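You operate a simulated robot arm through the tools that you are given. There is no shell and no other tool.

The job below is to be done with a simulated two-armed robot. You get a single attempt, and the scene is never put back.

JOB
Sort the four defects on to their fields of the mat.
Fine: black bean, broken bean, rough stone and cream shell; the green bean stays.

It is judged by the outcome, as a careful person would: the job done as asked, and still so three seconds after it is handed in. It fails if anything else is knocked over, pushed out of place, dropped, spilled or broken.

ROBOT AND FRAMES
Two 7-joint arms with fingered hands on one trunk that stands fixed in place. Base frame: the origin is at the foot of the trunk, x ahead of it, y to its left, z up; the work surface is at about z = 885. Lengths are in mm, angles in degrees, forces in N, time in s.
The left shoulder is at [55, 158, 1118], the right one opposite. With the tool pointing down near the work surface each hand reaches from about 440 to 840 mm from the base axis, measured 20 degrees to its own side. Payload 4 kg a hand.
The TCP of each hand is the grasp point between the finger pads, 30 mm short of the fingertips. In the tool frame z runs along the fingers and y along their closing line. The gripper opens to 104 mm; its body begins 35 mm behind the TCP. The gripper is a hand of 4 fingers: y runs from the thumb to the fingers, the wrist lies at [-15, -104, -178] in the tool frame.
Orientation is told as [roll, pitch, yaw] about the base's x, y, z axes, in that order, counted from this pose: with the fingers straight down and the wrist toward the robot, the tool's x, y and z point along [0, 1, 0], [1, 0, 0] and [0, 0, -1] of the base frame.

CONTROLS
- The arms move only by the tool servo_tool. It takes "left_steps", "right_steps" or both (then of equal length, played together; a hand with none holds still); each is a list of rows, each a list of 2 entries, a list of its own where there are three numbers: the shift along the tool's x, y, z in mm, then the turn, a rotation vector about the tool's x, y, z in degrees. In form: [[[dx, dy, dz], [wx, wy, wz]], ...]. A call has 1 to 20 rows; each row shifts and turns the commanded pose from where the row before left it, along the tool's axes as they then stand. Rows are played at 5 a second. More than 50 mm and 8.6 degrees between two rows, and nothing of the call is played. A pose out of reach is approached as far as the arm can. The call stops where the force on the tool passes 40 N (or 10 N more than at its start, if that is more) or the arm is blocked; 0.2 s more then pass. In this call time passes only in rows, and 0.2 s behind the last. The reply holds the time, the measured pose of the TCP, the force on the tool along the base axes, the opening and the grip force, in the units named above and with some noise, with the torque about the TCP (base axes, N m) and any sound that the robot's microphone picked up.
- Cameras (640 x 400 px; columns grow to the right, rows downward): "scene" is now at [133.9, -50.4, 1299.4]; the picture's right is [-0.53, -0.85, 0.01], its down [-0.36, 0.21, -0.91] and it looks along [0.77, -0.48, -0.41] (base axes); focal length 330 px, centre (320, 200). "left" rides on the left gripper at [-61, -92, -130] in its tool frame; the picture's right is [-0.81, -0.28, 0.52], its down [0.53, -0.71, 0.46] and it looks along [0.24, 0.65, 0.72] (tool axes); focal length 275 px, centre (320, 200). "right" rides on the right gripper at [61, -92, -130] in its tool frame; the picture's right is [-0.81, 0.28, -0.52], its down [-0.53, -0.71, 0.45] and it looks along [-0.24, 0.64, 0.72] (tool axes); focal length 275 px, centre (320, 200). There is no depth. A picture from a camera that has moved, and an enlarged one, comes with that camera's place and axes in the base frame and with its lens. The place of the scene camera against the robot may be out by one fixed shift of up to 12 mm in any direction.
- grab_frame(camera): a new picture of that camera. The clock stands still meanwhile.
- lift_body(by): moves the trunk up (or, below 0, down) by that many mm; the arms and the scene camera ride with it, the base frame stays. It gives what a move gives, with no picture.
- set_fingers(index, middle, ring, thumb_bend, thumb_turn, hand): sets how far each is bent, from 0 (flat) to 1 (curled in); at 0.3 the hand is open as for a grip, at 0.7 the pads meet at the TCP. One left out holds its place. A second passes; each finger stops where it meets its share of the squeeze, and holds until it gets a number again. It is the only way to open and close the hand. It gives what a move gives, with no picture; readings hold the bend of each and the force on the fingers (four entries, about 0 where the hand has none), thumb and palm. thumb_turn goes from beside the hand (0) to across from the fingers (1), as for a grip.
- aim_head(pan, tilt): turns the head with the scene camera to pan (to the left, within 80 degrees either way) and tilt (down, from -29 to 69), counted from straight ahead of the robot. It gives what a move gives.
- zoom(camera, box): a new picture of the part [left, top, right, bottom] of that camera's present view, enlarged. The clock stands still meanwhile.
- finish_job(): hands the job in; it is judged then, once.

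Places have to be worked out from the pictures, the camera data and where the tool is seen. Open the grippers and draw the arms clear of the work before you hand the job in, unless the task says otherwise.

The tools are called by a JSON object that holds its "api" and its "payload". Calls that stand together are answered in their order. servo_tool: Moves the arms, as the interface text tells. Its arguments: {"type":"object","properties":{"left_steps":{"type":"array","items":{"type":"array"}},"right_steps":{"type":"array","items":{"type":"array"}}},"required":[]} The other tools are called the same way: lift_body (by) moves the trunk up or down; set_fingers (index, middle, ring, thumb_bend, thumb_turn, hand) moves the fingers one by one; aim_head (pan, tilt) turns the head that bears the scene camera; grab_frame (camera) takes a picture; zoom (camera, box) takes an enlarged picture of a part of a camera's view; finish_job () hands the job in.

At the start:

```text
time: 0.0
left_ee_pos: [512.5, -98.5, 1143.8]
left_tool_rot: [0.0, 0.1, 0.2]
left_contact_force: [0.5, 0.0, -0.6]
left_wrist_torque: [0.02, 0.02, 0.02]
left_opening: 103.8
left_grip_force: 0.1
left_shape: jaw
left_bend: [0.3, 0.3, 0.3, 0.3, 0.98]
left_finger forces: [0.0, 0.0, 0.1, 0.0, 0.0, 0.0]
right_ee_pos: [368.8, -465.7, 1176.8]
right_tool_rot: [0.1, 0.1, -0.1]
right_contact_force: [-0.4, 0.4, -0.4]
right_wrist_torque: [0.0, 0.0, 0.02]
right_opening: 103.5
right_grip_force: 0.0
right_shape: jaw
right_bend: [0.3, 0.3, 0.3, 0.3, 0.98]
right_finger forces: [0.0, 0.0, 0.0, 0.1, 0.1, 0.0]
trunk travel left (down, up): [-325.0, 182.0]
head pan, tilt (commanded): [-32.0, 23.8]
```

scene: 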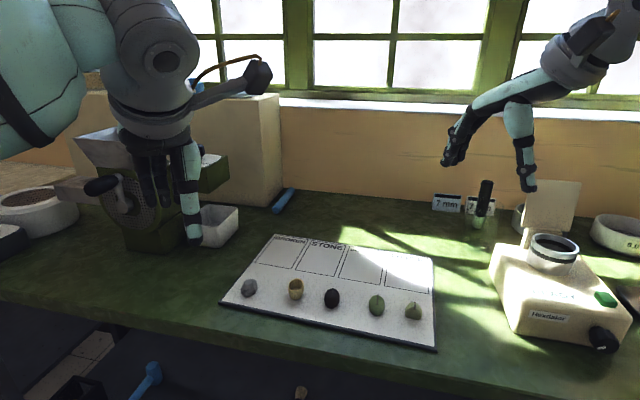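
right: 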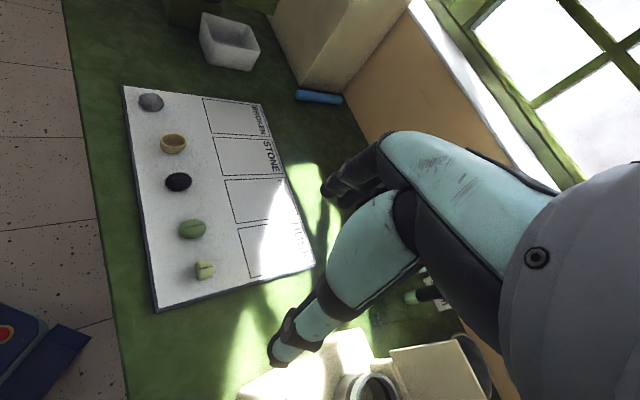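
left: 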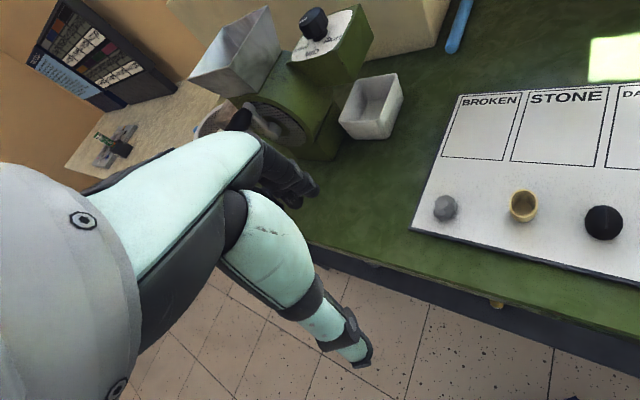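

I will look closer at the mat to read the field labels and tell the beans apart.

{"api": "zoom", "payload": {"camera": "scene", "box": [210, 220, 450, 360]}}

{"api": "zoom", "payload": {"camera": "right", "box": [110, 70, 330, 320]}}

{"api": "zoom", "payload": {"camera": "left", "box": [400, 70, 640, 290]}}

```text
2.67 times, centred on (330, 290) of scene
camera zoom: at [133.9, -50.4, 1299.4], right [-0.53, -0.85, 0.01], down [-0.36, 0.21, -0.91], along [0.77, -0.48, -0.41], focal length 880 px, centre (293, -40)
```

zoom: 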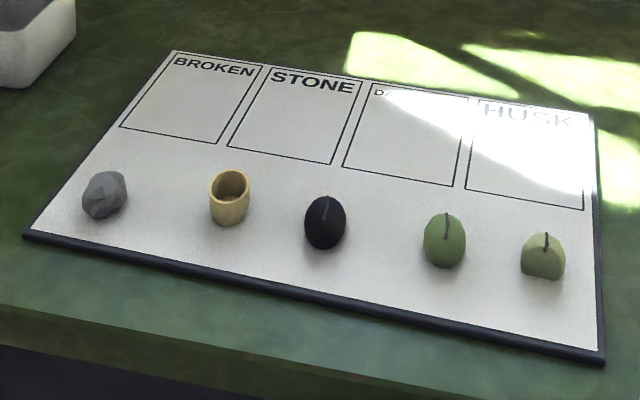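

```text
1.60 times, centred on (220, 195) of right
camera zoom: at [277.7, -403.1, 1308.7], right [0.28, -0.81, 0.52], down [-0.71, -0.53, -0.45], along [0.64, -0.24, -0.73], focal length 440 px, centre (480, 208)
```

zoom: 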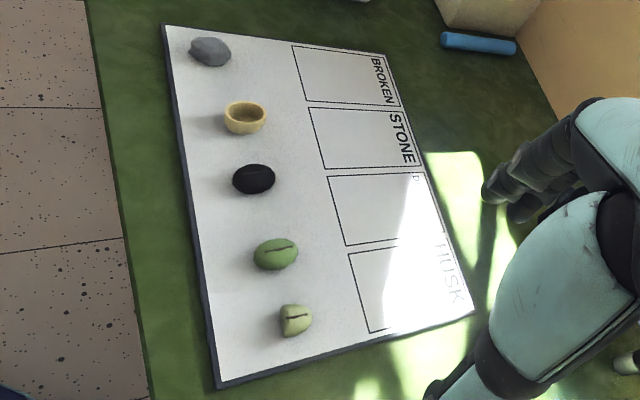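

```text
1.82 times, centred on (520, 180) of left
camera zoom: at [423.2, -158.2, 1274.3], right [-0.27, -0.81, -0.52], down [-0.71, 0.53, -0.45], along [0.64, 0.24, -0.73], focal length 500 px, centre (-44, 236)
```

zoom: 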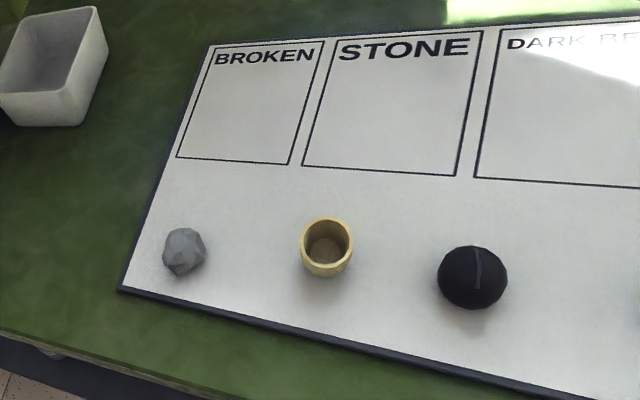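

The fields read BROKEN, STONE, DARK BEAN, HUSK; objects from left to right are stone, shell, black bean, green bean, broken bean, on a mat turned roughly 45 degrees. Before clearing the left arm, I turn the head to see what stands on its side.

{"api": "aim_head", "payload": {"pan": 15, "tilt": 35}}

{"api": "grab_frame", "payload": {"camera": "scene"}}

```text
time: 1.1
left_ee_pos: [501.9, -97.4, 1150.3]
left_tool_rot: [0.0, -0.6, 0.0]
left_contact_force: [0.2, 0.9, 0.1]
left_wrist_torque: [0.01, 0.04, -0.03]
left_opening: 103.8
left_grip_force: 0.0
left_shape: jaw
left_bend: [0.3, 0.3, 0.3, 0.3, 0.98]
left_finger forces: [0.1, 0.0, 0.2, 0.1, 0.0, 0.1]
right_ee_pos: [356.2, -464.3, 1182.6]
right_tool_rot: [0.1, -0.5, -0.1]
right_contact_force: [0.0, -0.2, 0.0]
right_wrist_torque: [-0.01, 0.0, 0.0]
right_opening: 103.9
right_grip_force: 0.0
right_shape: jaw
right_bend: [0.3, 0.3, 0.3, 0.3, 0.97]
right_finger forces: [0.0, 0.0, 0.0, 0.0, 0.0, 0.0]
trunk travel left (down, up): [-325.0, 182.0]
head pan, tilt (commanded): [15.0, 35.0]
```

```text
taken
camera scene: at [141.1, 21.2, 1281.6], right [0.26, -0.97, 0.0], down [-0.57, -0.15, -0.81], along [0.78, 0.21, -0.58], focal length 330 px, centre (320, 200)
```

scene: 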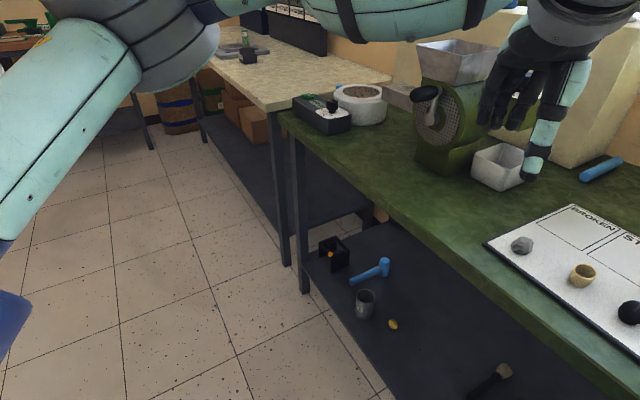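

The left side over the floor is free, and the grinder and bin lie ahead of the left hand. I draw the left hand back to its own side, away from the grinder and the mat.

{"api": "servo_tool", "payload": {"left_steps": [[[30, -10, 0], [0, 0, 0]], [[30, -10, 0], [0, 0, 0]], [[30, -10, 0], [0, 0, 0]], [[30, -10, 0], [0, 0, 0]], [[30, -10, 0], [0, 0, 0]], [[30, -10, 0], [0, 0, 0]], [[30, -10, 0], [0, 0, 0]], [[30, -10, 0], [0, 0, 0]], [[30, -5, 0], [0, 0, 0]], [[30, -5, 0], [0, 0, 0]], [[30, 0, 0], [0, 0, 0]]]}}

{"api": "aim_head", "payload": {"pan": -35, "tilt": 38}}

{"api": "grab_frame", "payload": {"camera": "scene"}}

{"api": "grab_frame", "payload": {"camera": "right"}}

```text
time: 3.5
left_ee_pos: [408.9, 233.3, 1149.6]
left_tool_rot: [0.1, -0.7, 0.0]
left_contact_force: [-0.1, -1.0, -0.4]
left_wrist_torque: [0.0, -0.01, 0.02]
left_opening: 103.8
left_grip_force: 0.0
left_shape: jaw
left_bend: [0.3, 0.3, 0.3, 0.3, 0.98]
left_finger forces: [0.0, 0.0, 0.0, 0.1, 0.0, 0.0]
right_ee_pos: [354.0, -464.0, 1184.6]
right_tool_rot: [0.1, -0.6, -0.1]
right_contact_force: [-0.3, 0.2, 0.5]
right_wrist_torque: [0.0, 0.01, -0.01]
right_opening: 103.9
right_grip_force: 0.1
right_shape: jaw
right_bend: [0.3, 0.3, 0.3, 0.3, 0.97]
right_finger forces: [0.1, 0.0, 0.0, 0.0, 0.1, 0.0]
trunk travel left (down, up): [-325.0, 182.0]
head pan, tilt (commanded): [15.0, 35.0]
```

```text
time: 4.7
left_ee_pos: [409.2, 232.0, 1149.3]
left_tool_rot: [0.0, -0.7, 0.2]
left_contact_force: [-0.8, -0.3, 0.1]
left_wrist_torque: [-0.04, 0.0, 0.02]
left_opening: 104.0
left_grip_force: 0.1
left_shape: jaw
left_bend: [0.3, 0.3, 0.3, 0.3, 0.98]
left_finger forces: [0.0, 0.1, 0.0, 0.1, 0.0, 0.0]
right_ee_pos: [355.2, -464.9, 1183.3]
right_tool_rot: [0.1, -0.6, -0.1]
right_contact_force: [-0.6, 0.7, 0.1]
right_wrist_torque: [0.01, 0.0, 0.02]
right_opening: 104.0
right_grip_force: 0.0
right_shape: jaw
right_bend: [0.3, 0.3, 0.3, 0.3, 0.97]
right_finger forces: [0.1, 0.1, 0.0, 0.0, 0.0, 0.1]
trunk travel left (down, up): [-325.0, 182.0]
head pan, tilt (commanded): [-35.0, 38.0]
```

```text
taken
camera scene: at [125.6, -51.0, 1277.3], right [-0.57, -0.82, 0.01], down [-0.51, 0.35, -0.78], along [0.64, -0.45, -0.62], focal length 330 px, centre (320, 200)
```

scene: 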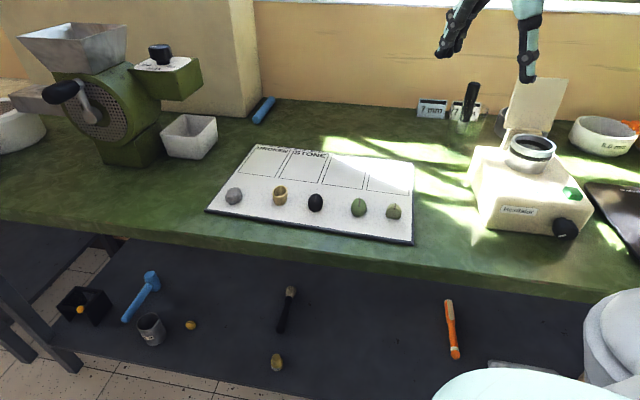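

```text
taken
camera right: at [263.0, -402.6, 1313.4], right [0.27, -0.81, 0.52], down [-0.71, -0.53, -0.46], along [0.65, -0.24, -0.72], focal length 275 px, centre (320, 200)
```

right: 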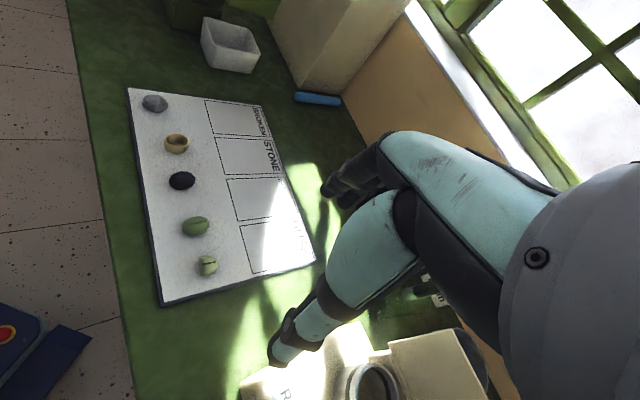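

The fields' row runs parallel to the objects' row, and the mat is turned so that the fields lie along about [0.68, -0.73] from the objects. I turn the right hand about its own axis by 47 degrees so the closing line runs across the row.

{"api": "servo_tool", "payload": {"right_steps": [[[0, 0, 0], [0, 0, 7.8]], [[0, 0, 0], [0, 0, 7.8]], [[0, 0, 0], [0, 0, 7.8]], [[0, 0, 0], [0, 0, 7.8]], [[0, 0, 0], [0, 0, 7.8]], [[0, 0, 0], [0, 0, 8]], [[0, 0, 0], [0, 0, 0]]]}}

```text
time: 6.3
left_ee_pos: [409.3, 230.7, 1148.8]
left_tool_rot: [0.2, -0.7, 0.1]
left_contact_force: [-0.1, -0.2, 0.7]
left_wrist_torque: [-0.01, -0.01, 0.03]
left_opening: 104.1
left_grip_force: 0.0
left_shape: jaw
left_bend: [0.3, 0.3, 0.3, 0.3, 0.98]
left_finger forces: [0.0, 0.1, 0.0, 0.1, 0.0, 0.1]
right_ee_pos: [355.5, -464.2, 1181.6]
right_tool_rot: [0.5, -0.4, -47.1]
right_contact_force: [0.6, -0.2, 0.5]
right_wrist_torque: [0.01, 0.0, -0.01]
right_opening: 104.0
right_grip_force: 0.1
right_shape: jaw
right_bend: [0.3, 0.3, 0.3, 0.3, 0.97]
right_finger forces: [0.0, 0.0, 0.1, 0.0, 0.0, 0.0]
trunk travel left (down, up): [-325.0, 182.0]
head pan, tilt (commanded): [-35.0, 38.0]
```

The hand is turned to yaw -47. I carry it over the black bean at about z 1080, well above everything on the mat, and take pictures.

{"api": "servo_tool", "payload": {"right_steps": [[[27, 0, 12], [0, 0, 0]], [[27, 0, 12], [0, 0, 0]], [[27, 0, 12], [0, 0, 0]], [[27, 0, 12], [0, 0, 0]], [[27, 0, 13], [0, 0, 0]], [[27, 0, 13], [0, 0, 0]], [[28, 0, 13], [0, 0, 0]], [[28, 0, 13], [0, 0, 0]], [[0, 0, 0], [0, 0, 0]]]}}

{"api": "grab_frame", "payload": {"camera": "scene"}}

{"api": "grab_frame", "payload": {"camera": "right"}}

```text
time: 8.3
left_ee_pos: [408.2, 233.5, 1149.7]
left_tool_rot: [0.1, -0.7, 0.1]
left_contact_force: [0.2, 0.1, 0.2]
left_wrist_torque: [0.02, -0.02, -0.01]
left_opening: 103.9
left_grip_force: 0.0
left_shape: jaw
left_bend: [0.3, 0.3, 0.3, 0.3, 0.98]
left_finger forces: [0.0, 0.1, 0.1, 0.1, 0.0, 0.1]
right_ee_pos: [513.6, -314.6, 1084.0]
right_tool_rot: [0.5, -0.5, -47.1]
right_contact_force: [0.1, -0.6, 0.2]
right_wrist_torque: [0.0, -0.05, -0.02]
right_opening: 103.8
right_grip_force: 0.0
right_shape: jaw
right_bend: [0.3, 0.3, 0.3, 0.3, 0.97]
right_finger forces: [0.0, 0.0, 0.1, 0.0, 0.0, 0.1]
trunk travel left (down, up): [-325.0, 182.0]
head pan, tilt (commanded): [-35.0, 38.0]
```

```text
taken
camera scene: at [125.1, -51.5, 1277.4], right [-0.57, -0.82, 0.01], down [-0.51, 0.35, -0.78], along [0.64, -0.45, -0.62], focal length 330 px, centre (320, 200)
```

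scene: 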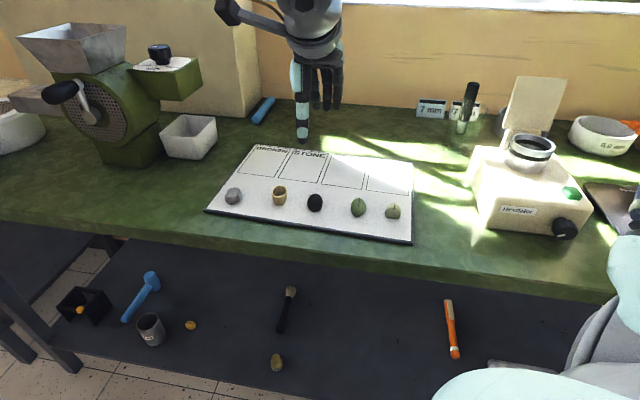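

```text
taken
camera right: at [495.4, -205.4, 1214.4], right [-0.41, -0.75, 0.51], down [-0.87, 0.16, -0.47], along [0.27, -0.64, -0.72], focal length 275 px, centre (320, 200)
```

right: 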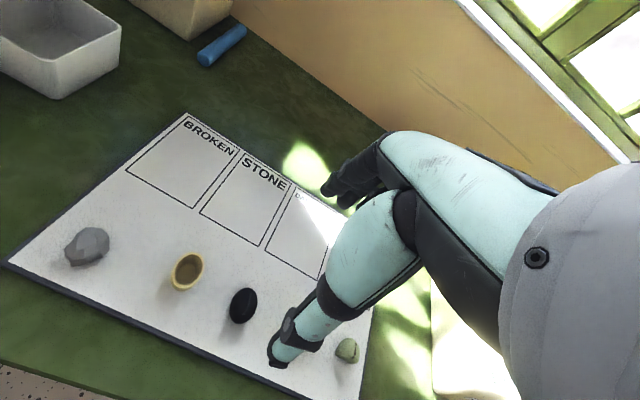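

The bird's-eye view from the right hand now shows stone, shell and black bean close up. I zoom in to fix their places and the field borders.

{"api": "zoom", "payload": {"camera": "right", "box": [0, 100, 400, 380]}}

{"api": "zoom", "payload": {"camera": "scene", "box": [200, 130, 430, 260]}}

```text
1.43 times, centred on (200, 240) of right
camera zoom: at [495.4, -205.4, 1214.4], right [-0.41, -0.75, 0.51], down [-0.87, 0.16, -0.47], along [0.27, -0.64, -0.72], focal length 393 px, centre (491, 143)
```

zoom: 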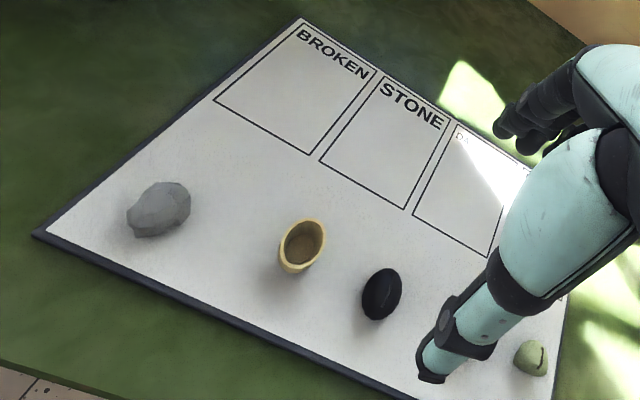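

```text
2.78 times, centred on (315, 195) of scene
camera zoom: at [125.1, -51.5, 1277.4], right [-0.57, -0.82, 0.01], down [-0.51, 0.35, -0.78], along [0.64, -0.45, -0.62], focal length 918 px, centre (334, 214)
```

zoom: 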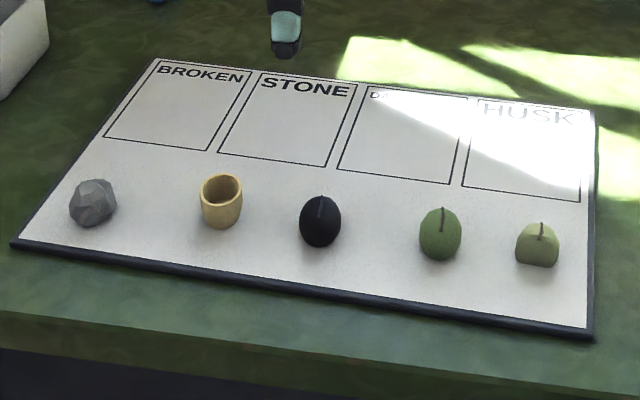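

Right-hand camera gives stone (613,-199), shell (563,-272), black bean (511,-315), broken bean (411,-418); fields centre near BROKEN (711,-315), STONE (642,-378), DARK (573,-440), HUSK (504,-503). I test-close the hand in the air to see where the fingertips go.

{"api": "set_fingers", "payload": {"hand": "right", "index": 0.55, "middle": 0.55, "ring": 0.55, "thumb_bend": 0.55, "thumb_turn": 1.0}}

{"api": "zoom", "payload": {"camera": "scene", "box": [220, 0, 420, 160]}}

{"api": "zoom", "payload": {"camera": "right", "box": [150, 100, 450, 400]}}

{"api": "grab_frame", "payload": {"camera": "left"}}

```text
time: 9.3
left_ee_pos: [409.2, 232.8, 1148.7]
left_tool_rot: [0.2, -0.6, 0.0]
left_contact_force: [-0.5, 0.4, 0.7]
left_wrist_torque: [0.0, 0.01, -0.04]
left_opening: 104.1
left_grip_force: 0.0
left_shape: jaw
left_bend: [0.3, 0.3, 0.3, 0.3, 0.98]
left_finger forces: [0.1, 0.0, 0.0, 0.1, 0.0, 0.1]
right_ee_pos: [513.7, -315.4, 1082.3]
right_tool_rot: [0.6, -0.3, -47.0]
right_contact_force: [0.1, 0.5, -0.4]
right_wrist_torque: [0.02, -0.03, 0.01]
right_opening: 39.5
right_grip_force: 0.0
right_shape: fingers
right_bend: [0.55, 0.55, 0.55, 0.55, 1.0]
right_finger forces: [0.1, 0.1, 0.0, 0.0, 0.0, 0.0]
trunk travel left (down, up): [-325.0, 182.0]
head pan, tilt (commanded): [-35.0, 38.0]
```

```text
2.50 times, centred on (320, 80) of scene
camera zoom: at [126.0, -51.0, 1277.3], right [-0.57, -0.82, 0.01], down [-0.51, 0.35, -0.78], along [0.64, -0.45, -0.62], focal length 825 px, centre (320, 500)
```

zoom: 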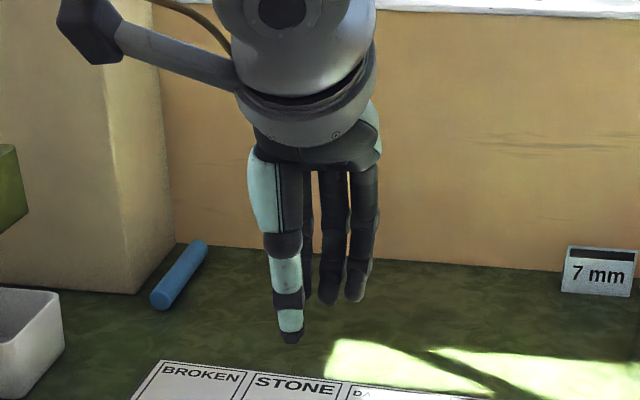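

```text
1.33 times, centred on (300, 250) of right
camera zoom: at [496.3, -205.3, 1214.2], right [-0.41, -0.75, 0.51], down [-0.87, 0.16, -0.46], along [0.27, -0.64, -0.72], focal length 367 px, centre (347, 133)
```

zoom: 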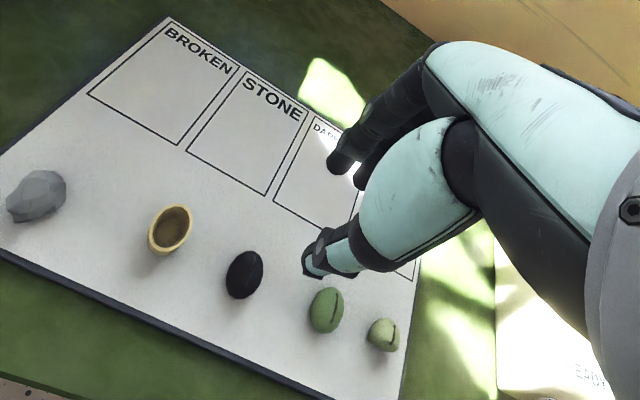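

```text
taken
camera left: at [317.4, 171.9, 1278.2], right [-0.27, -0.81, -0.52], down [-0.71, 0.53, -0.46], along [0.65, 0.25, -0.72], focal length 275 px, centre (320, 200)
```

left: 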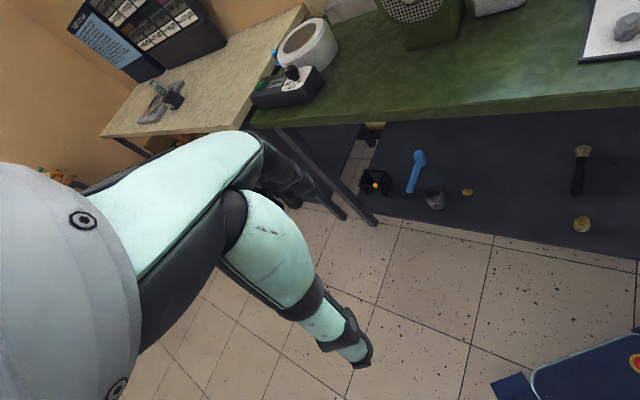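

At bend 0.55 the opening is 39.5 mm; thumb meets between index and middle finger at tool x about 0, with the ring finger on the -x side. I reopen the hand and move above the stone at (613,-199), keeping high.

{"api": "set_fingers", "payload": {"hand": "right", "index": 0.35, "middle": 0.35, "ring": 0.3, "thumb_bend": 0.35, "thumb_turn": 1.0}}

{"api": "servo_tool", "payload": {"right_steps": [[[25, -3, 0], [0, 0, 0]], [[25, -3, 0], [0, 0, 0]], [[25, -3, 0], [0, 0, 0]], [[25, -3, 0], [0, 0, 0]], [[26, -3, 0], [0, 0, 0]], [[26, -3, 0], [0, 0, 0]], [[0, 0, 22], [0, 0, 0]], [[0, 0, 20], [0, 0, 0]], [[0, 0, 20], [0, 0, 0]], [[0, 0, 20], [0, 0, 0]], [[0, 0, 20], [0, 0, 0]], [[0, 0, 0], [0, 0, 0]]]}}

{"api": "grab_frame", "payload": {"camera": "right"}}

{"api": "grab_frame", "payload": {"camera": "scene"}}

```text
time: 10.3
left_ee_pos: [409.2, 232.0, 1148.8]
left_tool_rot: [0.2, -0.7, 0.0]
left_contact_force: [0.3, -0.1, 0.6]
left_wrist_torque: [0.04, -0.02, -0.04]
left_opening: 103.7
left_grip_force: 0.0
left_shape: jaw
left_bend: [0.3, 0.3, 0.3, 0.3, 0.98]
left_finger forces: [0.0, 0.0, 0.0, 0.0, 0.1, 0.0]
right_ee_pos: [513.1, -315.8, 1084.4]
right_tool_rot: [0.5, -0.4, -47.0]
right_contact_force: [-0.1, -0.7, -0.1]
right_wrist_torque: [0.01, -0.03, 0.01]
right_opening: 90.0
right_grip_force: 0.0
right_shape: fingers
right_bend: [0.35, 0.35, 0.3, 0.35, 0.98]
right_finger forces: [0.1, 0.0, 0.0, 0.0, 0.0, 0.1]
trunk travel left (down, up): [-325.0, 182.0]
head pan, tilt (commanded): [-35.0, 38.0]
```

```text
time: 12.9
left_ee_pos: [409.6, 231.8, 1149.7]
left_tool_rot: [0.2, -0.7, 0.0]
left_contact_force: [0.0, -0.7, 0.0]
left_wrist_torque: [-0.02, 0.04, -0.02]
left_opening: 103.8
left_grip_force: 0.1
left_shape: jaw
left_bend: [0.3, 0.3, 0.3, 0.3, 0.98]
left_finger forces: [0.1, 0.0, 0.1, 0.1, 0.1, 0.1]
right_ee_pos: [599.9, -217.5, 983.4]
right_tool_rot: [0.6, -0.4, -46.9]
right_contact_force: [0.3, 0.1, -0.3]
right_wrist_torque: [0.0, -0.03, 0.03]
right_opening: 90.1
right_grip_force: 0.1
right_shape: fingers
right_bend: [0.35, 0.35, 0.3, 0.35, 0.98]
right_finger forces: [0.0, 0.1, 0.0, 0.0, 0.0, 0.1]
right hand out of reach, approached as far as the arm can: row 6, 10, 11
trunk travel left (down, up): [-325.0, 182.0]
head pan, tilt (commanded): [-35.0, 38.0]
```

```text
taken
camera right: at [582.1, -107.5, 1113.6], right [-0.41, -0.76, 0.51], down [-0.87, 0.16, -0.47], along [0.27, -0.64, -0.72], focal length 275 px, centre (320, 200)
```

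right: 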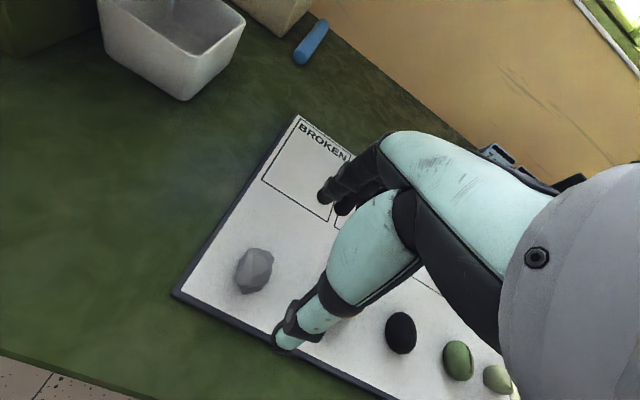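

```text
taken
camera scene: at [125.8, -50.8, 1277.3], right [-0.57, -0.82, 0.01], down [-0.51, 0.35, -0.78], along [0.64, -0.45, -0.62], focal length 330 px, centre (320, 200)
```

scene: 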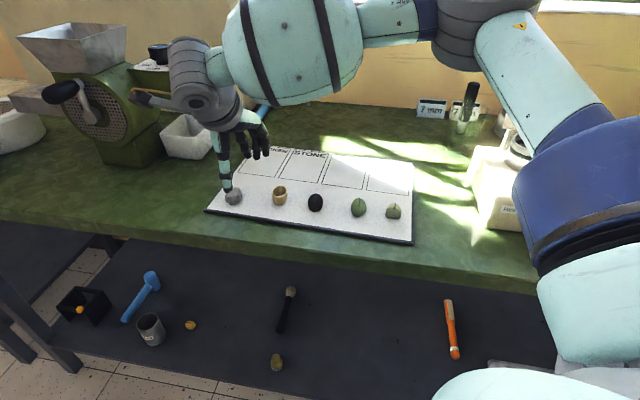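

The stone is confirmed at (613.7,-199), but at yaw -47 the right arm cannot quite get there (it stopped at (600,-217)). I raise the hand and turn it back to about yaw -10, which suits the stone since it lies at the row's end.

{"api": "servo_tool", "payload": {"right_steps": [[[0, 0, -20], [0, 0, 0]], [[0, 0, -20], [0, 0, 0]], [[0, 0, -20], [0, 0, 0]], [[0, 0, 0], [0, 0, -8]], [[0, 0, 0], [0, 0, -8]], [[0, 0, 0], [0, 0, -8]], [[0, 0, 0], [0, 0, -8]], [[0, 0, 0], [0, 0, -5]], [[0, 0, 0], [0, 0, 0]], [[0, 0, 0], [0, 0, 0]]]}}

```text
time: 15.1
left_ee_pos: [408.8, 233.5, 1149.0]
left_tool_rot: [0.2, -0.7, 0.1]
left_contact_force: [-0.1, 0.5, 0.1]
left_wrist_torque: [0.0, 0.01, 0.01]
left_opening: 103.7
left_grip_force: 0.1
left_shape: jaw
left_bend: [0.3, 0.3, 0.3, 0.3, 0.98]
left_finger forces: [0.0, 0.0, 0.0, 0.0, 0.0, 0.1]
right_ee_pos: [599.0, -217.8, 1045.8]
right_tool_rot: [0.1, -0.6, -10.0]
right_contact_force: [1.1, 0.1, -0.5]
right_wrist_torque: [0.0, 0.03, 0.03]
right_opening: 90.2
right_grip_force: 0.1
right_shape: fingers
right_bend: [0.35, 0.35, 0.3, 0.35, 0.98]
right_finger forces: [0.0, 0.1, 0.0, 0.1, 0.0, 0.1]
trunk travel left (down, up): [-325.0, 182.0]
head pan, tilt (commanded): [-35.0, 38.0]
```

The turn took and no reach limit was reported. I shift over the stone and descend to z about 960 to check alignment.

{"api": "servo_tool", "payload": {"right_steps": [[[10.5, 6, 0], [0, 0, 0]], [[10.5, 5.5, 0], [0, 0, 0]], [[0, 0, 20], [0, 0, 0]], [[0, 0, 20], [0, 0, 0]], [[0, 0, 20], [0, 0, 0]], [[0, 0, 20], [0, 0, 0]], [[0, 0, 5], [0, 0, 0]], [[0, 0, 0], [0, 0, 0]]]}}

{"api": "grab_frame", "payload": {"camera": "right"}}

{"api": "zoom", "payload": {"camera": "scene", "box": [150, 80, 350, 240]}}

```text
time: 16.9
left_ee_pos: [408.8, 232.6, 1149.0]
left_tool_rot: [0.1, -0.6, 0.2]
left_contact_force: [0.3, 1.0, -0.2]
left_wrist_torque: [0.01, 0.01, 0.03]
left_opening: 103.7
left_grip_force: 0.0
left_shape: jaw
left_bend: [0.3, 0.3, 0.3, 0.3, 0.98]
left_finger forces: [0.1, 0.1, 0.0, 0.1, 0.1, 0.0]
right_ee_pos: [616.6, -200.1, 959.2]
right_tool_rot: [0.3, -0.6, -10.0]
right_contact_force: [0.1, 0.8, 0.0]
right_wrist_torque: [0.01, 0.03, -0.02]
right_opening: 90.2
right_grip_force: 0.0
right_shape: fingers
right_bend: [0.35, 0.35, 0.3, 0.35, 0.98]
right_finger forces: [0.0, 0.0, 0.0, 0.0, 0.0, 0.0]
trunk travel left (down, up): [-325.0, 182.0]
head pan, tilt (commanded): [-35.0, 38.0]
```

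```text
taken
camera right: at [536.4, -122.4, 1089.0], right [0.12, -0.85, 0.52], down [-0.79, -0.4, -0.46], along [0.6, -0.35, -0.72], focal length 275 px, centre (320, 200)
```

right: 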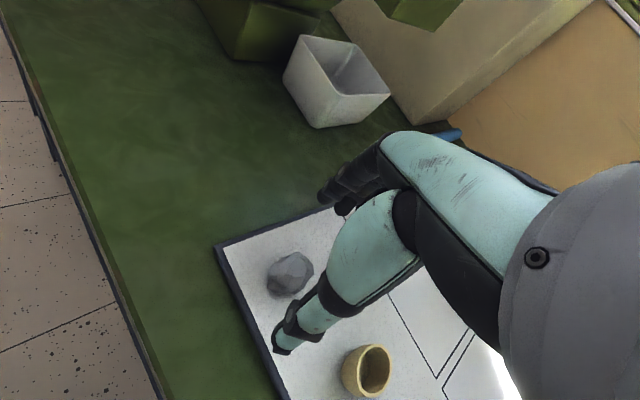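

```text
2.50 times, centred on (250, 160) of scene
camera zoom: at [126.0, -50.9, 1277.3], right [-0.57, -0.82, 0.01], down [-0.51, 0.35, -0.78], along [0.64, -0.45, -0.62], focal length 825 px, centre (495, 300)
```

zoom: 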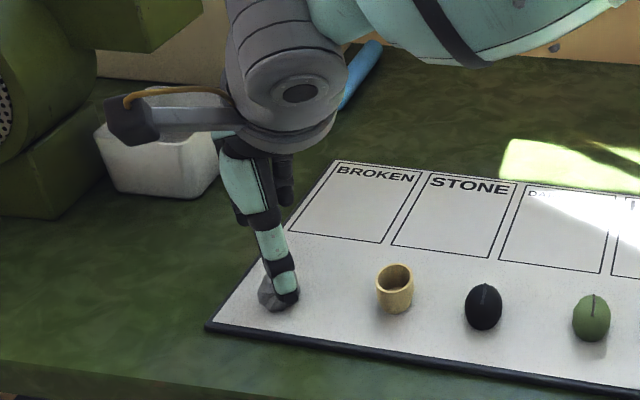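

The stone sits at about tool (-1,-4), between thumb and fingers. I centre by -4 mm and lower to z about 926 watching the force.

{"api": "servo_tool", "payload": {"right_steps": [[[0, -4, 0], [0, 0, 0]], [[0, 0, 11], [0, 0, 0]], [[0, 0, 11], [0, 0, 0]], [[0, 0, 11], [0, 0, 0]], [[0, 0, 0], [0, 0, 0]]]}}

{"api": "zoom", "payload": {"camera": "scene", "box": [170, 130, 310, 240]}}

{"api": "zoom", "payload": {"camera": "right", "box": [180, 150, 440, 400]}}

```text
time: 18.1
left_ee_pos: [409.0, 231.8, 1149.5]
left_tool_rot: [0.2, -0.6, 0.1]
left_contact_force: [-0.5, 0.3, 0.6]
left_wrist_torque: [-0.08, -0.04, 0.0]
left_opening: 104.1
left_grip_force: 0.0
left_shape: jaw
left_bend: [0.3, 0.3, 0.3, 0.3, 0.98]
left_finger forces: [0.1, 0.1, 0.1, 0.0, 0.0, 0.1]
right_ee_pos: [613.0, -198.8, 927.1]
right_tool_rot: [0.2, -0.6, -10.0]
right_contact_force: [0.9, -0.5, 0.1]
right_wrist_torque: [-0.01, -0.01, 0.0]
right_opening: 90.3
right_grip_force: 0.1
right_shape: fingers
right_bend: [0.35, 0.35, 0.3, 0.35, 0.98]
right_finger forces: [0.1, 0.0, 0.0, 0.0, 0.0, 0.0]
trunk travel left (down, up): [-325.0, 182.0]
head pan, tilt (commanded): [-35.0, 38.0]
```

```text
3.64 times, centred on (240, 185) of scene
camera zoom: at [126.1, -50.9, 1277.3], right [-0.57, -0.82, 0.01], down [-0.52, 0.35, -0.78], along [0.64, -0.45, -0.62], focal length 1200 px, centre (611, 254)
```

zoom: 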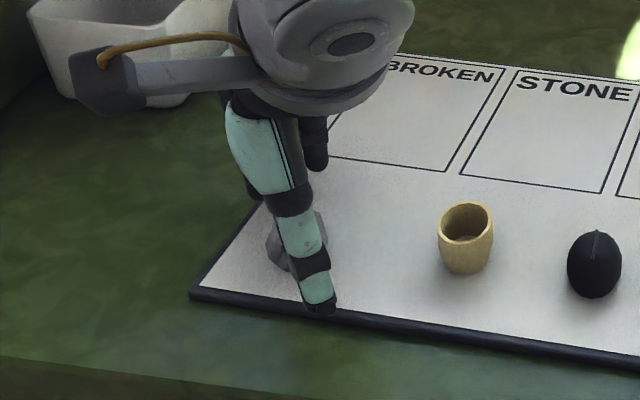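

```text
1.60 times, centred on (310, 275) of right
camera zoom: at [533.0, -121.6, 1056.3], right [0.12, -0.85, 0.52], down [-0.79, -0.4, -0.46], along [0.6, -0.35, -0.72], focal length 440 px, centre (336, 80)
```

zoom: 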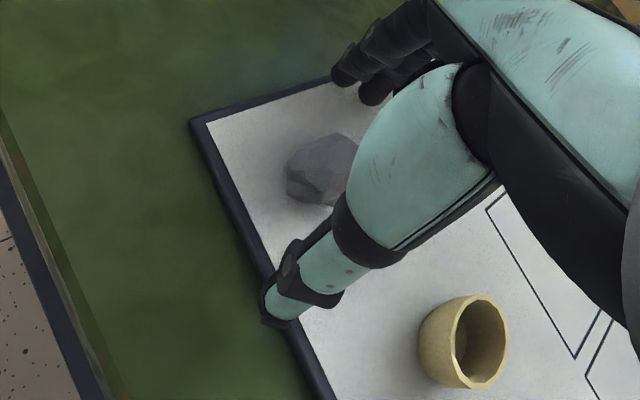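

No contact yet at z 927; thumb and fingers flank the stone. I close thumb, index and middle gradually to 0.5 and read the forces.

{"api": "set_fingers", "payload": {"hand": "right", "index": 0.5, "middle": 0.5, "thumb_bend": 0.5}}

{"api": "zoom", "payload": {"camera": "right", "box": [180, 150, 440, 400]}}

{"api": "zoom", "payload": {"camera": "scene", "box": [170, 130, 310, 240]}}

```text
time: 19.1
left_ee_pos: [409.7, 232.6, 1149.5]
left_tool_rot: [0.0, -0.8, 0.1]
left_contact_force: [-0.1, 0.1, 0.0]
left_wrist_torque: [-0.03, 0.02, 0.0]
left_opening: 103.8
left_grip_force: 0.1
left_shape: jaw
left_bend: [0.3, 0.3, 0.3, 0.3, 0.98]
left_finger forces: [0.1, 0.0, 0.0, 0.0, 0.0, 0.0]
right_ee_pos: [612.8, -198.8, 927.4]
right_tool_rot: [0.2, -0.6, -10.0]
right_contact_force: [-0.1, -0.1, 0.1]
right_wrist_torque: [0.02, 0.0, -0.04]
right_opening: 52.6
right_grip_force: 0.0
right_shape: fingers
right_bend: [0.5, 0.5, 0.3, 0.5, 1.0]
right_finger forces: [0.0, 0.0, 0.0, 0.0, 0.0, 0.1]
trunk travel left (down, up): [-325.0, 182.0]
head pan, tilt (commanded): [-35.0, 38.0]
```

```text
1.60 times, centred on (310, 275) of right
camera zoom: at [533.0, -121.6, 1056.5], right [0.12, -0.85, 0.52], down [-0.79, -0.4, -0.46], along [0.6, -0.35, -0.72], focal length 440 px, centre (336, 80)
```

zoom: 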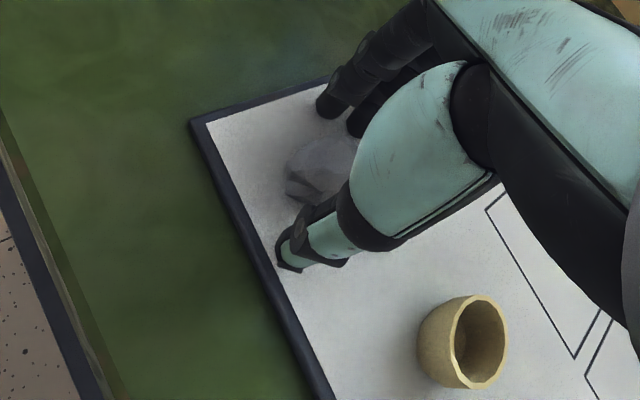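

```text
3.64 times, centred on (240, 185) of scene
camera zoom: at [126.1, -50.9, 1277.3], right [-0.57, -0.82, 0.01], down [-0.52, 0.35, -0.78], along [0.64, -0.45, -0.62], focal length 1200 px, centre (611, 254)
```

zoom: 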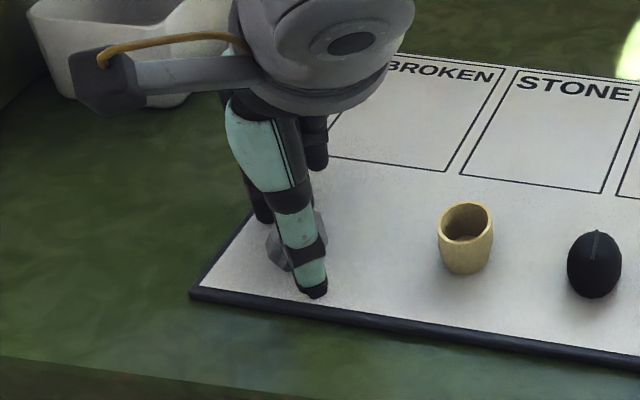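

Still no contact at opening 52.6. I lower 6 mm more so the pads meet the stone nearer its middle, watching the vertical force.

{"api": "servo_tool", "payload": {"right_steps": [[[0, 0, 3], [0, 0, 0]], [[0, 0, 3], [0, 0, 0]], [[0, 0, 0], [0, 0, 0]]]}}

{"api": "set_fingers", "payload": {"hand": "right", "index": 0.57, "middle": 0.57, "thumb_bend": 0.57}}

{"api": "zoom", "payload": {"camera": "right", "box": [180, 150, 440, 400]}}

```text
time: 19.9
left_ee_pos: [406.9, 232.8, 1148.6]
left_tool_rot: [-0.1, -0.8, 0.0]
left_contact_force: [0.2, -1.2, 0.4]
left_wrist_torque: [-0.01, 0.0, 0.0]
left_opening: 103.8
left_grip_force: 0.1
left_shape: jaw
left_bend: [0.3, 0.3, 0.3, 0.3, 0.98]
left_finger forces: [0.0, 0.0, 0.0, 0.0, 0.1, 0.0]
right_ee_pos: [613.2, -197.8, 922.6]
right_tool_rot: [0.3, -1.0, -10.0]
right_contact_force: [1.4, -3.3, 21.1]
right_wrist_torque: [-0.28, -0.33, -0.03]
right_opening: 52.0
right_grip_force: 10.7
right_shape: fingers
right_bend: [0.5, 0.48, 0.3, 0.5, 1.0]
right_finger forces: [0.1, 15.0, 0.0, 0.0, 5.9, 0.1]
trunk travel left (down, up): [-325.0, 182.0]
head pan, tilt (commanded): [-35.0, 38.0]
```

```text
time: 20.9
left_ee_pos: [406.8, 232.3, 1149.5]
left_tool_rot: [0.0, -0.8, 0.0]
left_contact_force: [0.0, -0.7, 0.0]
left_wrist_torque: [0.02, 0.0, 0.0]
left_opening: 104.0
left_grip_force: 0.0
left_shape: jaw
left_bend: [0.3, 0.3, 0.3, 0.3, 0.98]
left_finger forces: [0.0, 0.0, 0.0, 0.0, 0.0, 0.1]
right_ee_pos: [611.4, -197.5, 923.5]
right_tool_rot: [0.2, -1.0, -10.0]
right_contact_force: [5.0, -4.0, 29.4]
right_wrist_torque: [-0.44, -0.78, -0.02]
right_opening: 40.0
right_grip_force: 14.6
right_shape: fingers
right_bend: [0.56, 0.48, 0.3, 0.54, 1.0]
right_finger forces: [0.1, 24.0, 0.1, 0.0, 4.8, 0.0]
trunk travel left (down, up): [-325.0, 182.0]
head pan, tilt (commanded): [-35.0, 38.0]
```

```text
1.60 times, centred on (310, 275) of right
camera zoom: at [531.3, -120.2, 1053.5], right [0.12, -0.85, 0.52], down [-0.79, -0.4, -0.47], along [0.61, -0.35, -0.71], focal length 440 px, centre (336, 80)
```

zoom: 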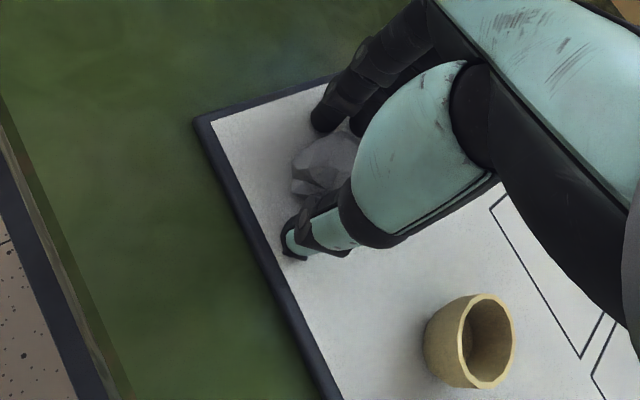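

The middle fingertip pressed down on the mat (about 25 N), so fingertips touch at TCP z near 924. I raise 4 mm to take that load off and re-read.

{"api": "servo_tool", "payload": {"right_steps": [[[0, 0, -2], [0, 0, 0]], [[0, 0, -2], [0, 0, 0]], [[0, 0, 0], [0, 0, 0]]]}}

{"api": "zoom", "payload": {"camera": "right", "box": [180, 150, 440, 400]}}

```text
time: 21.7
left_ee_pos: [407.1, 233.3, 1149.9]
left_tool_rot: [-0.1, -0.7, 0.2]
left_contact_force: [-0.4, 0.0, 0.2]
left_wrist_torque: [0.01, 0.03, -0.01]
left_opening: 103.8
left_grip_force: 0.0
left_shape: jaw
left_bend: [0.3, 0.3, 0.3, 0.3, 0.98]
left_finger forces: [0.1, 0.0, 0.0, 0.1, 0.0, 0.1]
right_ee_pos: [612.1, -196.8, 924.5]
right_tool_rot: [0.3, -0.7, -10.1]
right_contact_force: [5.3, -1.8, 17.8]
right_wrist_torque: [-0.35, -0.78, -0.02]
right_opening: 36.8
right_grip_force: 9.2
right_shape: fingers
right_bend: [0.56, 0.48, 0.3, 0.56, 1.0]
right_finger forces: [0.0, 18.0, 0.1, 0.0, 0.0, 0.0]
trunk travel left (down, up): [-325.0, 182.0]
head pan, tilt (commanded): [-35.0, 38.0]
```

```text
1.60 times, centred on (310, 275) of right
camera zoom: at [531.5, -120.2, 1054.6], right [0.12, -0.85, 0.52], down [-0.79, -0.4, -0.47], along [0.6, -0.35, -0.72], focal length 440 px, centre (336, 80)
```

zoom: 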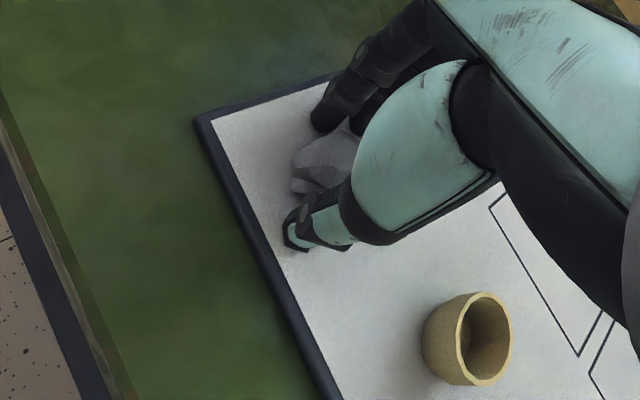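

The middle finger still carries 18 N upward. I raise another 6 mm to free it and see what it is resting on.

{"api": "servo_tool", "payload": {"right_steps": [[[0, 0, -2], [0, 0, 0]], [[0, 0, -2], [0, 0, 0]], [[0, 0, -2], [0, 0, 0]], [[0, 0, 0], [0, 0, 0]]]}}

{"api": "zoom", "payload": {"camera": "right", "box": [180, 150, 440, 400]}}

{"api": "zoom", "payload": {"camera": "scene", "box": [170, 130, 310, 240]}}

```text
time: 22.7
left_ee_pos: [408.1, 231.9, 1148.3]
left_tool_rot: [0.1, -0.7, 0.0]
left_contact_force: [-0.1, 0.0, -0.6]
left_wrist_torque: [-0.02, 0.01, 0.02]
left_opening: 104.1
left_grip_force: 0.0
left_shape: jaw
left_bend: [0.3, 0.3, 0.3, 0.3, 0.98]
left_finger forces: [0.0, 0.1, 0.0, 0.0, 0.0, 0.0]
right_ee_pos: [613.2, -197.6, 929.8]
right_tool_rot: [0.0, -0.4, -10.0]
right_contact_force: [-0.5, 0.5, 0.0]
right_wrist_torque: [-0.03, 0.0, 0.0]
right_opening: 36.8
right_grip_force: 0.1
right_shape: fingers
right_bend: [0.56, 0.56, 0.3, 0.56, 1.0]
right_finger forces: [0.0, 0.0, 0.0, 0.2, 0.1, 0.0]
trunk travel left (down, up): [-325.0, 182.0]
head pan, tilt (commanded): [-35.0, 38.0]
```

```text
1.60 times, centred on (310, 275) of right
camera zoom: at [532.7, -120.5, 1059.3], right [0.13, -0.85, 0.52], down [-0.79, -0.4, -0.46], along [0.6, -0.35, -0.72], focal length 440 px, centre (336, 80)
```

zoom: 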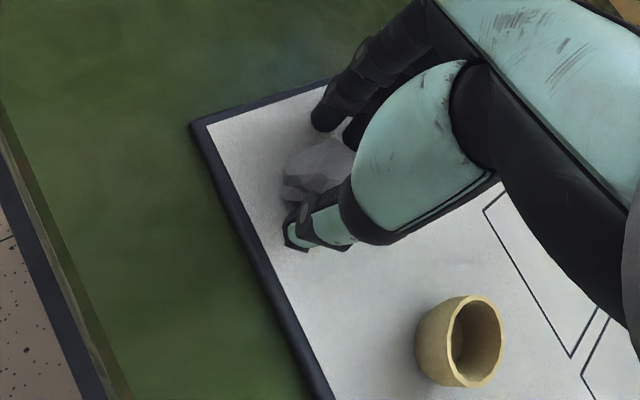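

```text
3.64 times, centred on (240, 185) of scene
camera zoom: at [126.1, -50.8, 1277.3], right [-0.57, -0.82, 0.01], down [-0.52, 0.35, -0.78], along [0.64, -0.45, -0.62], focal length 1200 px, centre (611, 254)
```

zoom: 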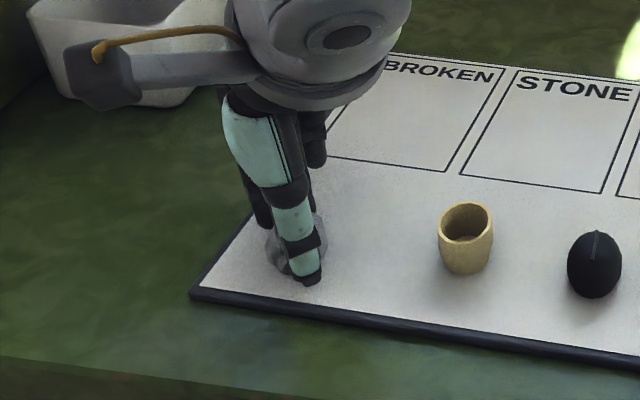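

At z 930 all fingers are free and nothing is gripped at opening 36.8. I close further here, where the fingertips clear the mat by a few mm.

{"api": "set_fingers", "payload": {"hand": "right", "index": 0.62, "middle": 0.62, "thumb_bend": 0.62}}

{"api": "zoom", "payload": {"camera": "right", "box": [180, 150, 440, 400]}}

```text
time: 23.7
left_ee_pos: [410.3, 232.8, 1148.5]
left_tool_rot: [0.0, -0.6, 0.2]
left_contact_force: [0.0, 0.7, -0.6]
left_wrist_torque: [0.03, 0.01, -0.03]
left_opening: 103.7
left_grip_force: 0.0
left_shape: jaw
left_bend: [0.3, 0.3, 0.3, 0.3, 0.98]
left_finger forces: [0.1, 0.0, 0.0, 0.0, 0.0, 0.1]
right_ee_pos: [611.9, -197.5, 929.4]
right_tool_rot: [0.2, -0.6, -10.0]
right_contact_force: [0.3, 0.1, 0.2]
right_wrist_torque: [0.02, 0.01, -0.01]
right_opening: 28.0
right_grip_force: 3.3
right_shape: fingers
right_bend: [0.6, 0.59, 0.3, 0.58, 1.0]
right_finger forces: [0.9, 2.3, 0.1, 0.1, 3.2, 0.0]
trunk travel left (down, up): [-325.0, 182.0]
head pan, tilt (commanded): [-35.0, 38.0]
```

```text
1.60 times, centred on (310, 275) of right
camera zoom: at [533.0, -120.6, 1060.1], right [0.12, -0.85, 0.52], down [-0.79, -0.4, -0.46], along [0.6, -0.35, -0.72], focal length 440 px, centre (336, 80)
```

zoom: 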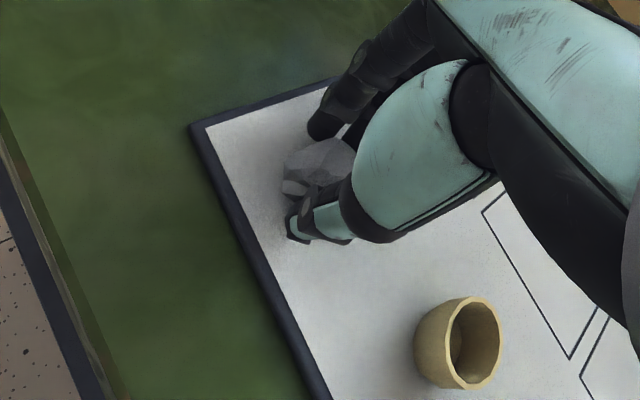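

The stone is now lightly held (thumb 3.2 N against index and middle). I firm the squeeze a bit before lifting.

{"api": "set_fingers", "payload": {"hand": "right", "index": 0.7, "middle": 0.68, "thumb_bend": 0.68}}

```text
time: 24.7
left_ee_pos: [410.3, 232.3, 1149.8]
left_tool_rot: [0.0, -0.6, 0.1]
left_contact_force: [0.3, 0.1, -0.7]
left_wrist_torque: [0.02, 0.0, 0.0]
left_opening: 103.5
left_grip_force: 0.0
left_shape: jaw
left_bend: [0.3, 0.3, 0.3, 0.3, 0.98]
left_finger forces: [0.0, 0.0, 0.0, 0.0, 0.1, 0.1]
right_ee_pos: [612.6, -199.0, 930.8]
right_tool_rot: [0.3, -0.6, -10.1]
right_contact_force: [0.9, 0.6, 0.2]
right_wrist_torque: [0.0, -0.03, 0.03]
right_opening: 25.5
right_grip_force: 8.9
right_shape: fingers
right_bend: [0.63, 0.62, 0.3, 0.59, 1.0]
right_finger forces: [3.9, 5.0, 0.0, 0.0, 8.6, 0.0]
trunk travel left (down, up): [-325.0, 182.0]
head pan, tilt (commanded): [-35.0, 38.0]
```

Grip is 8.9 N, well balanced. I lift slowly by 30 mm and check that the stone comes along.

{"api": "servo_tool", "payload": {"right_steps": [[[0, 0, -4], [0, 0, 0]], [[0, 0, -6], [0, 0, 0]], [[0, 0, -10], [0, 0, 0]], [[0, 0, -10], [0, 0, 0]], [[0, 0, 0], [0, 0, 0]]]}}

{"api": "zoom", "payload": {"camera": "right", "box": [180, 150, 440, 400]}}

{"api": "zoom", "payload": {"camera": "scene", "box": [170, 130, 310, 240]}}

```text
time: 25.9
left_ee_pos: [408.8, 232.4, 1149.8]
left_tool_rot: [0.0, -0.6, 0.1]
left_contact_force: [-0.4, 0.2, -0.9]
left_wrist_torque: [0.0, 0.0, 0.01]
left_opening: 103.8
left_grip_force: 0.1
left_shape: jaw
left_bend: [0.3, 0.3, 0.3, 0.3, 0.98]
left_finger forces: [0.0, 0.0, 0.0, 0.1, 0.0, 0.0]
right_ee_pos: [612.4, -197.1, 960.6]
right_tool_rot: [0.2, -0.5, -10.0]
right_contact_force: [0.1, 0.1, 1.0]
right_wrist_torque: [-0.02, -0.02, 0.01]
right_opening: 25.0
right_grip_force: 8.8
right_shape: fingers
right_bend: [0.63, 0.62, 0.3, 0.59, 1.0]
right_finger forces: [3.8, 4.8, 0.0, 0.0, 8.7, 0.1]
trunk travel left (down, up): [-325.0, 182.0]
head pan, tilt (commanded): [-35.0, 38.0]
```

```text
1.60 times, centred on (310, 275) of right
camera zoom: at [532.6, -119.9, 1089.9], right [0.12, -0.85, 0.52], down [-0.79, -0.4, -0.46], along [0.6, -0.35, -0.72], focal length 440 px, centre (336, 80)
```

zoom: 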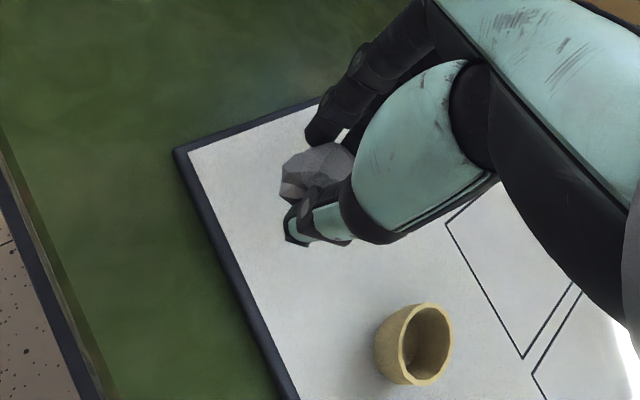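

```text
3.64 times, centred on (240, 185) of scene
camera zoom: at [126.3, -51.0, 1277.3], right [-0.57, -0.82, 0.01], down [-0.52, 0.35, -0.78], along [0.64, -0.45, -0.62], focal length 1200 px, centre (611, 254)
```

zoom: 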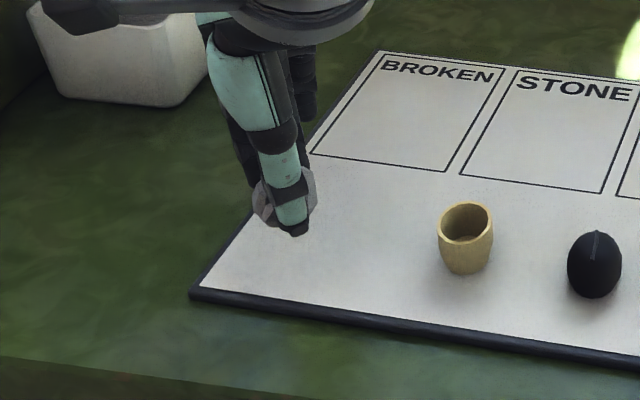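

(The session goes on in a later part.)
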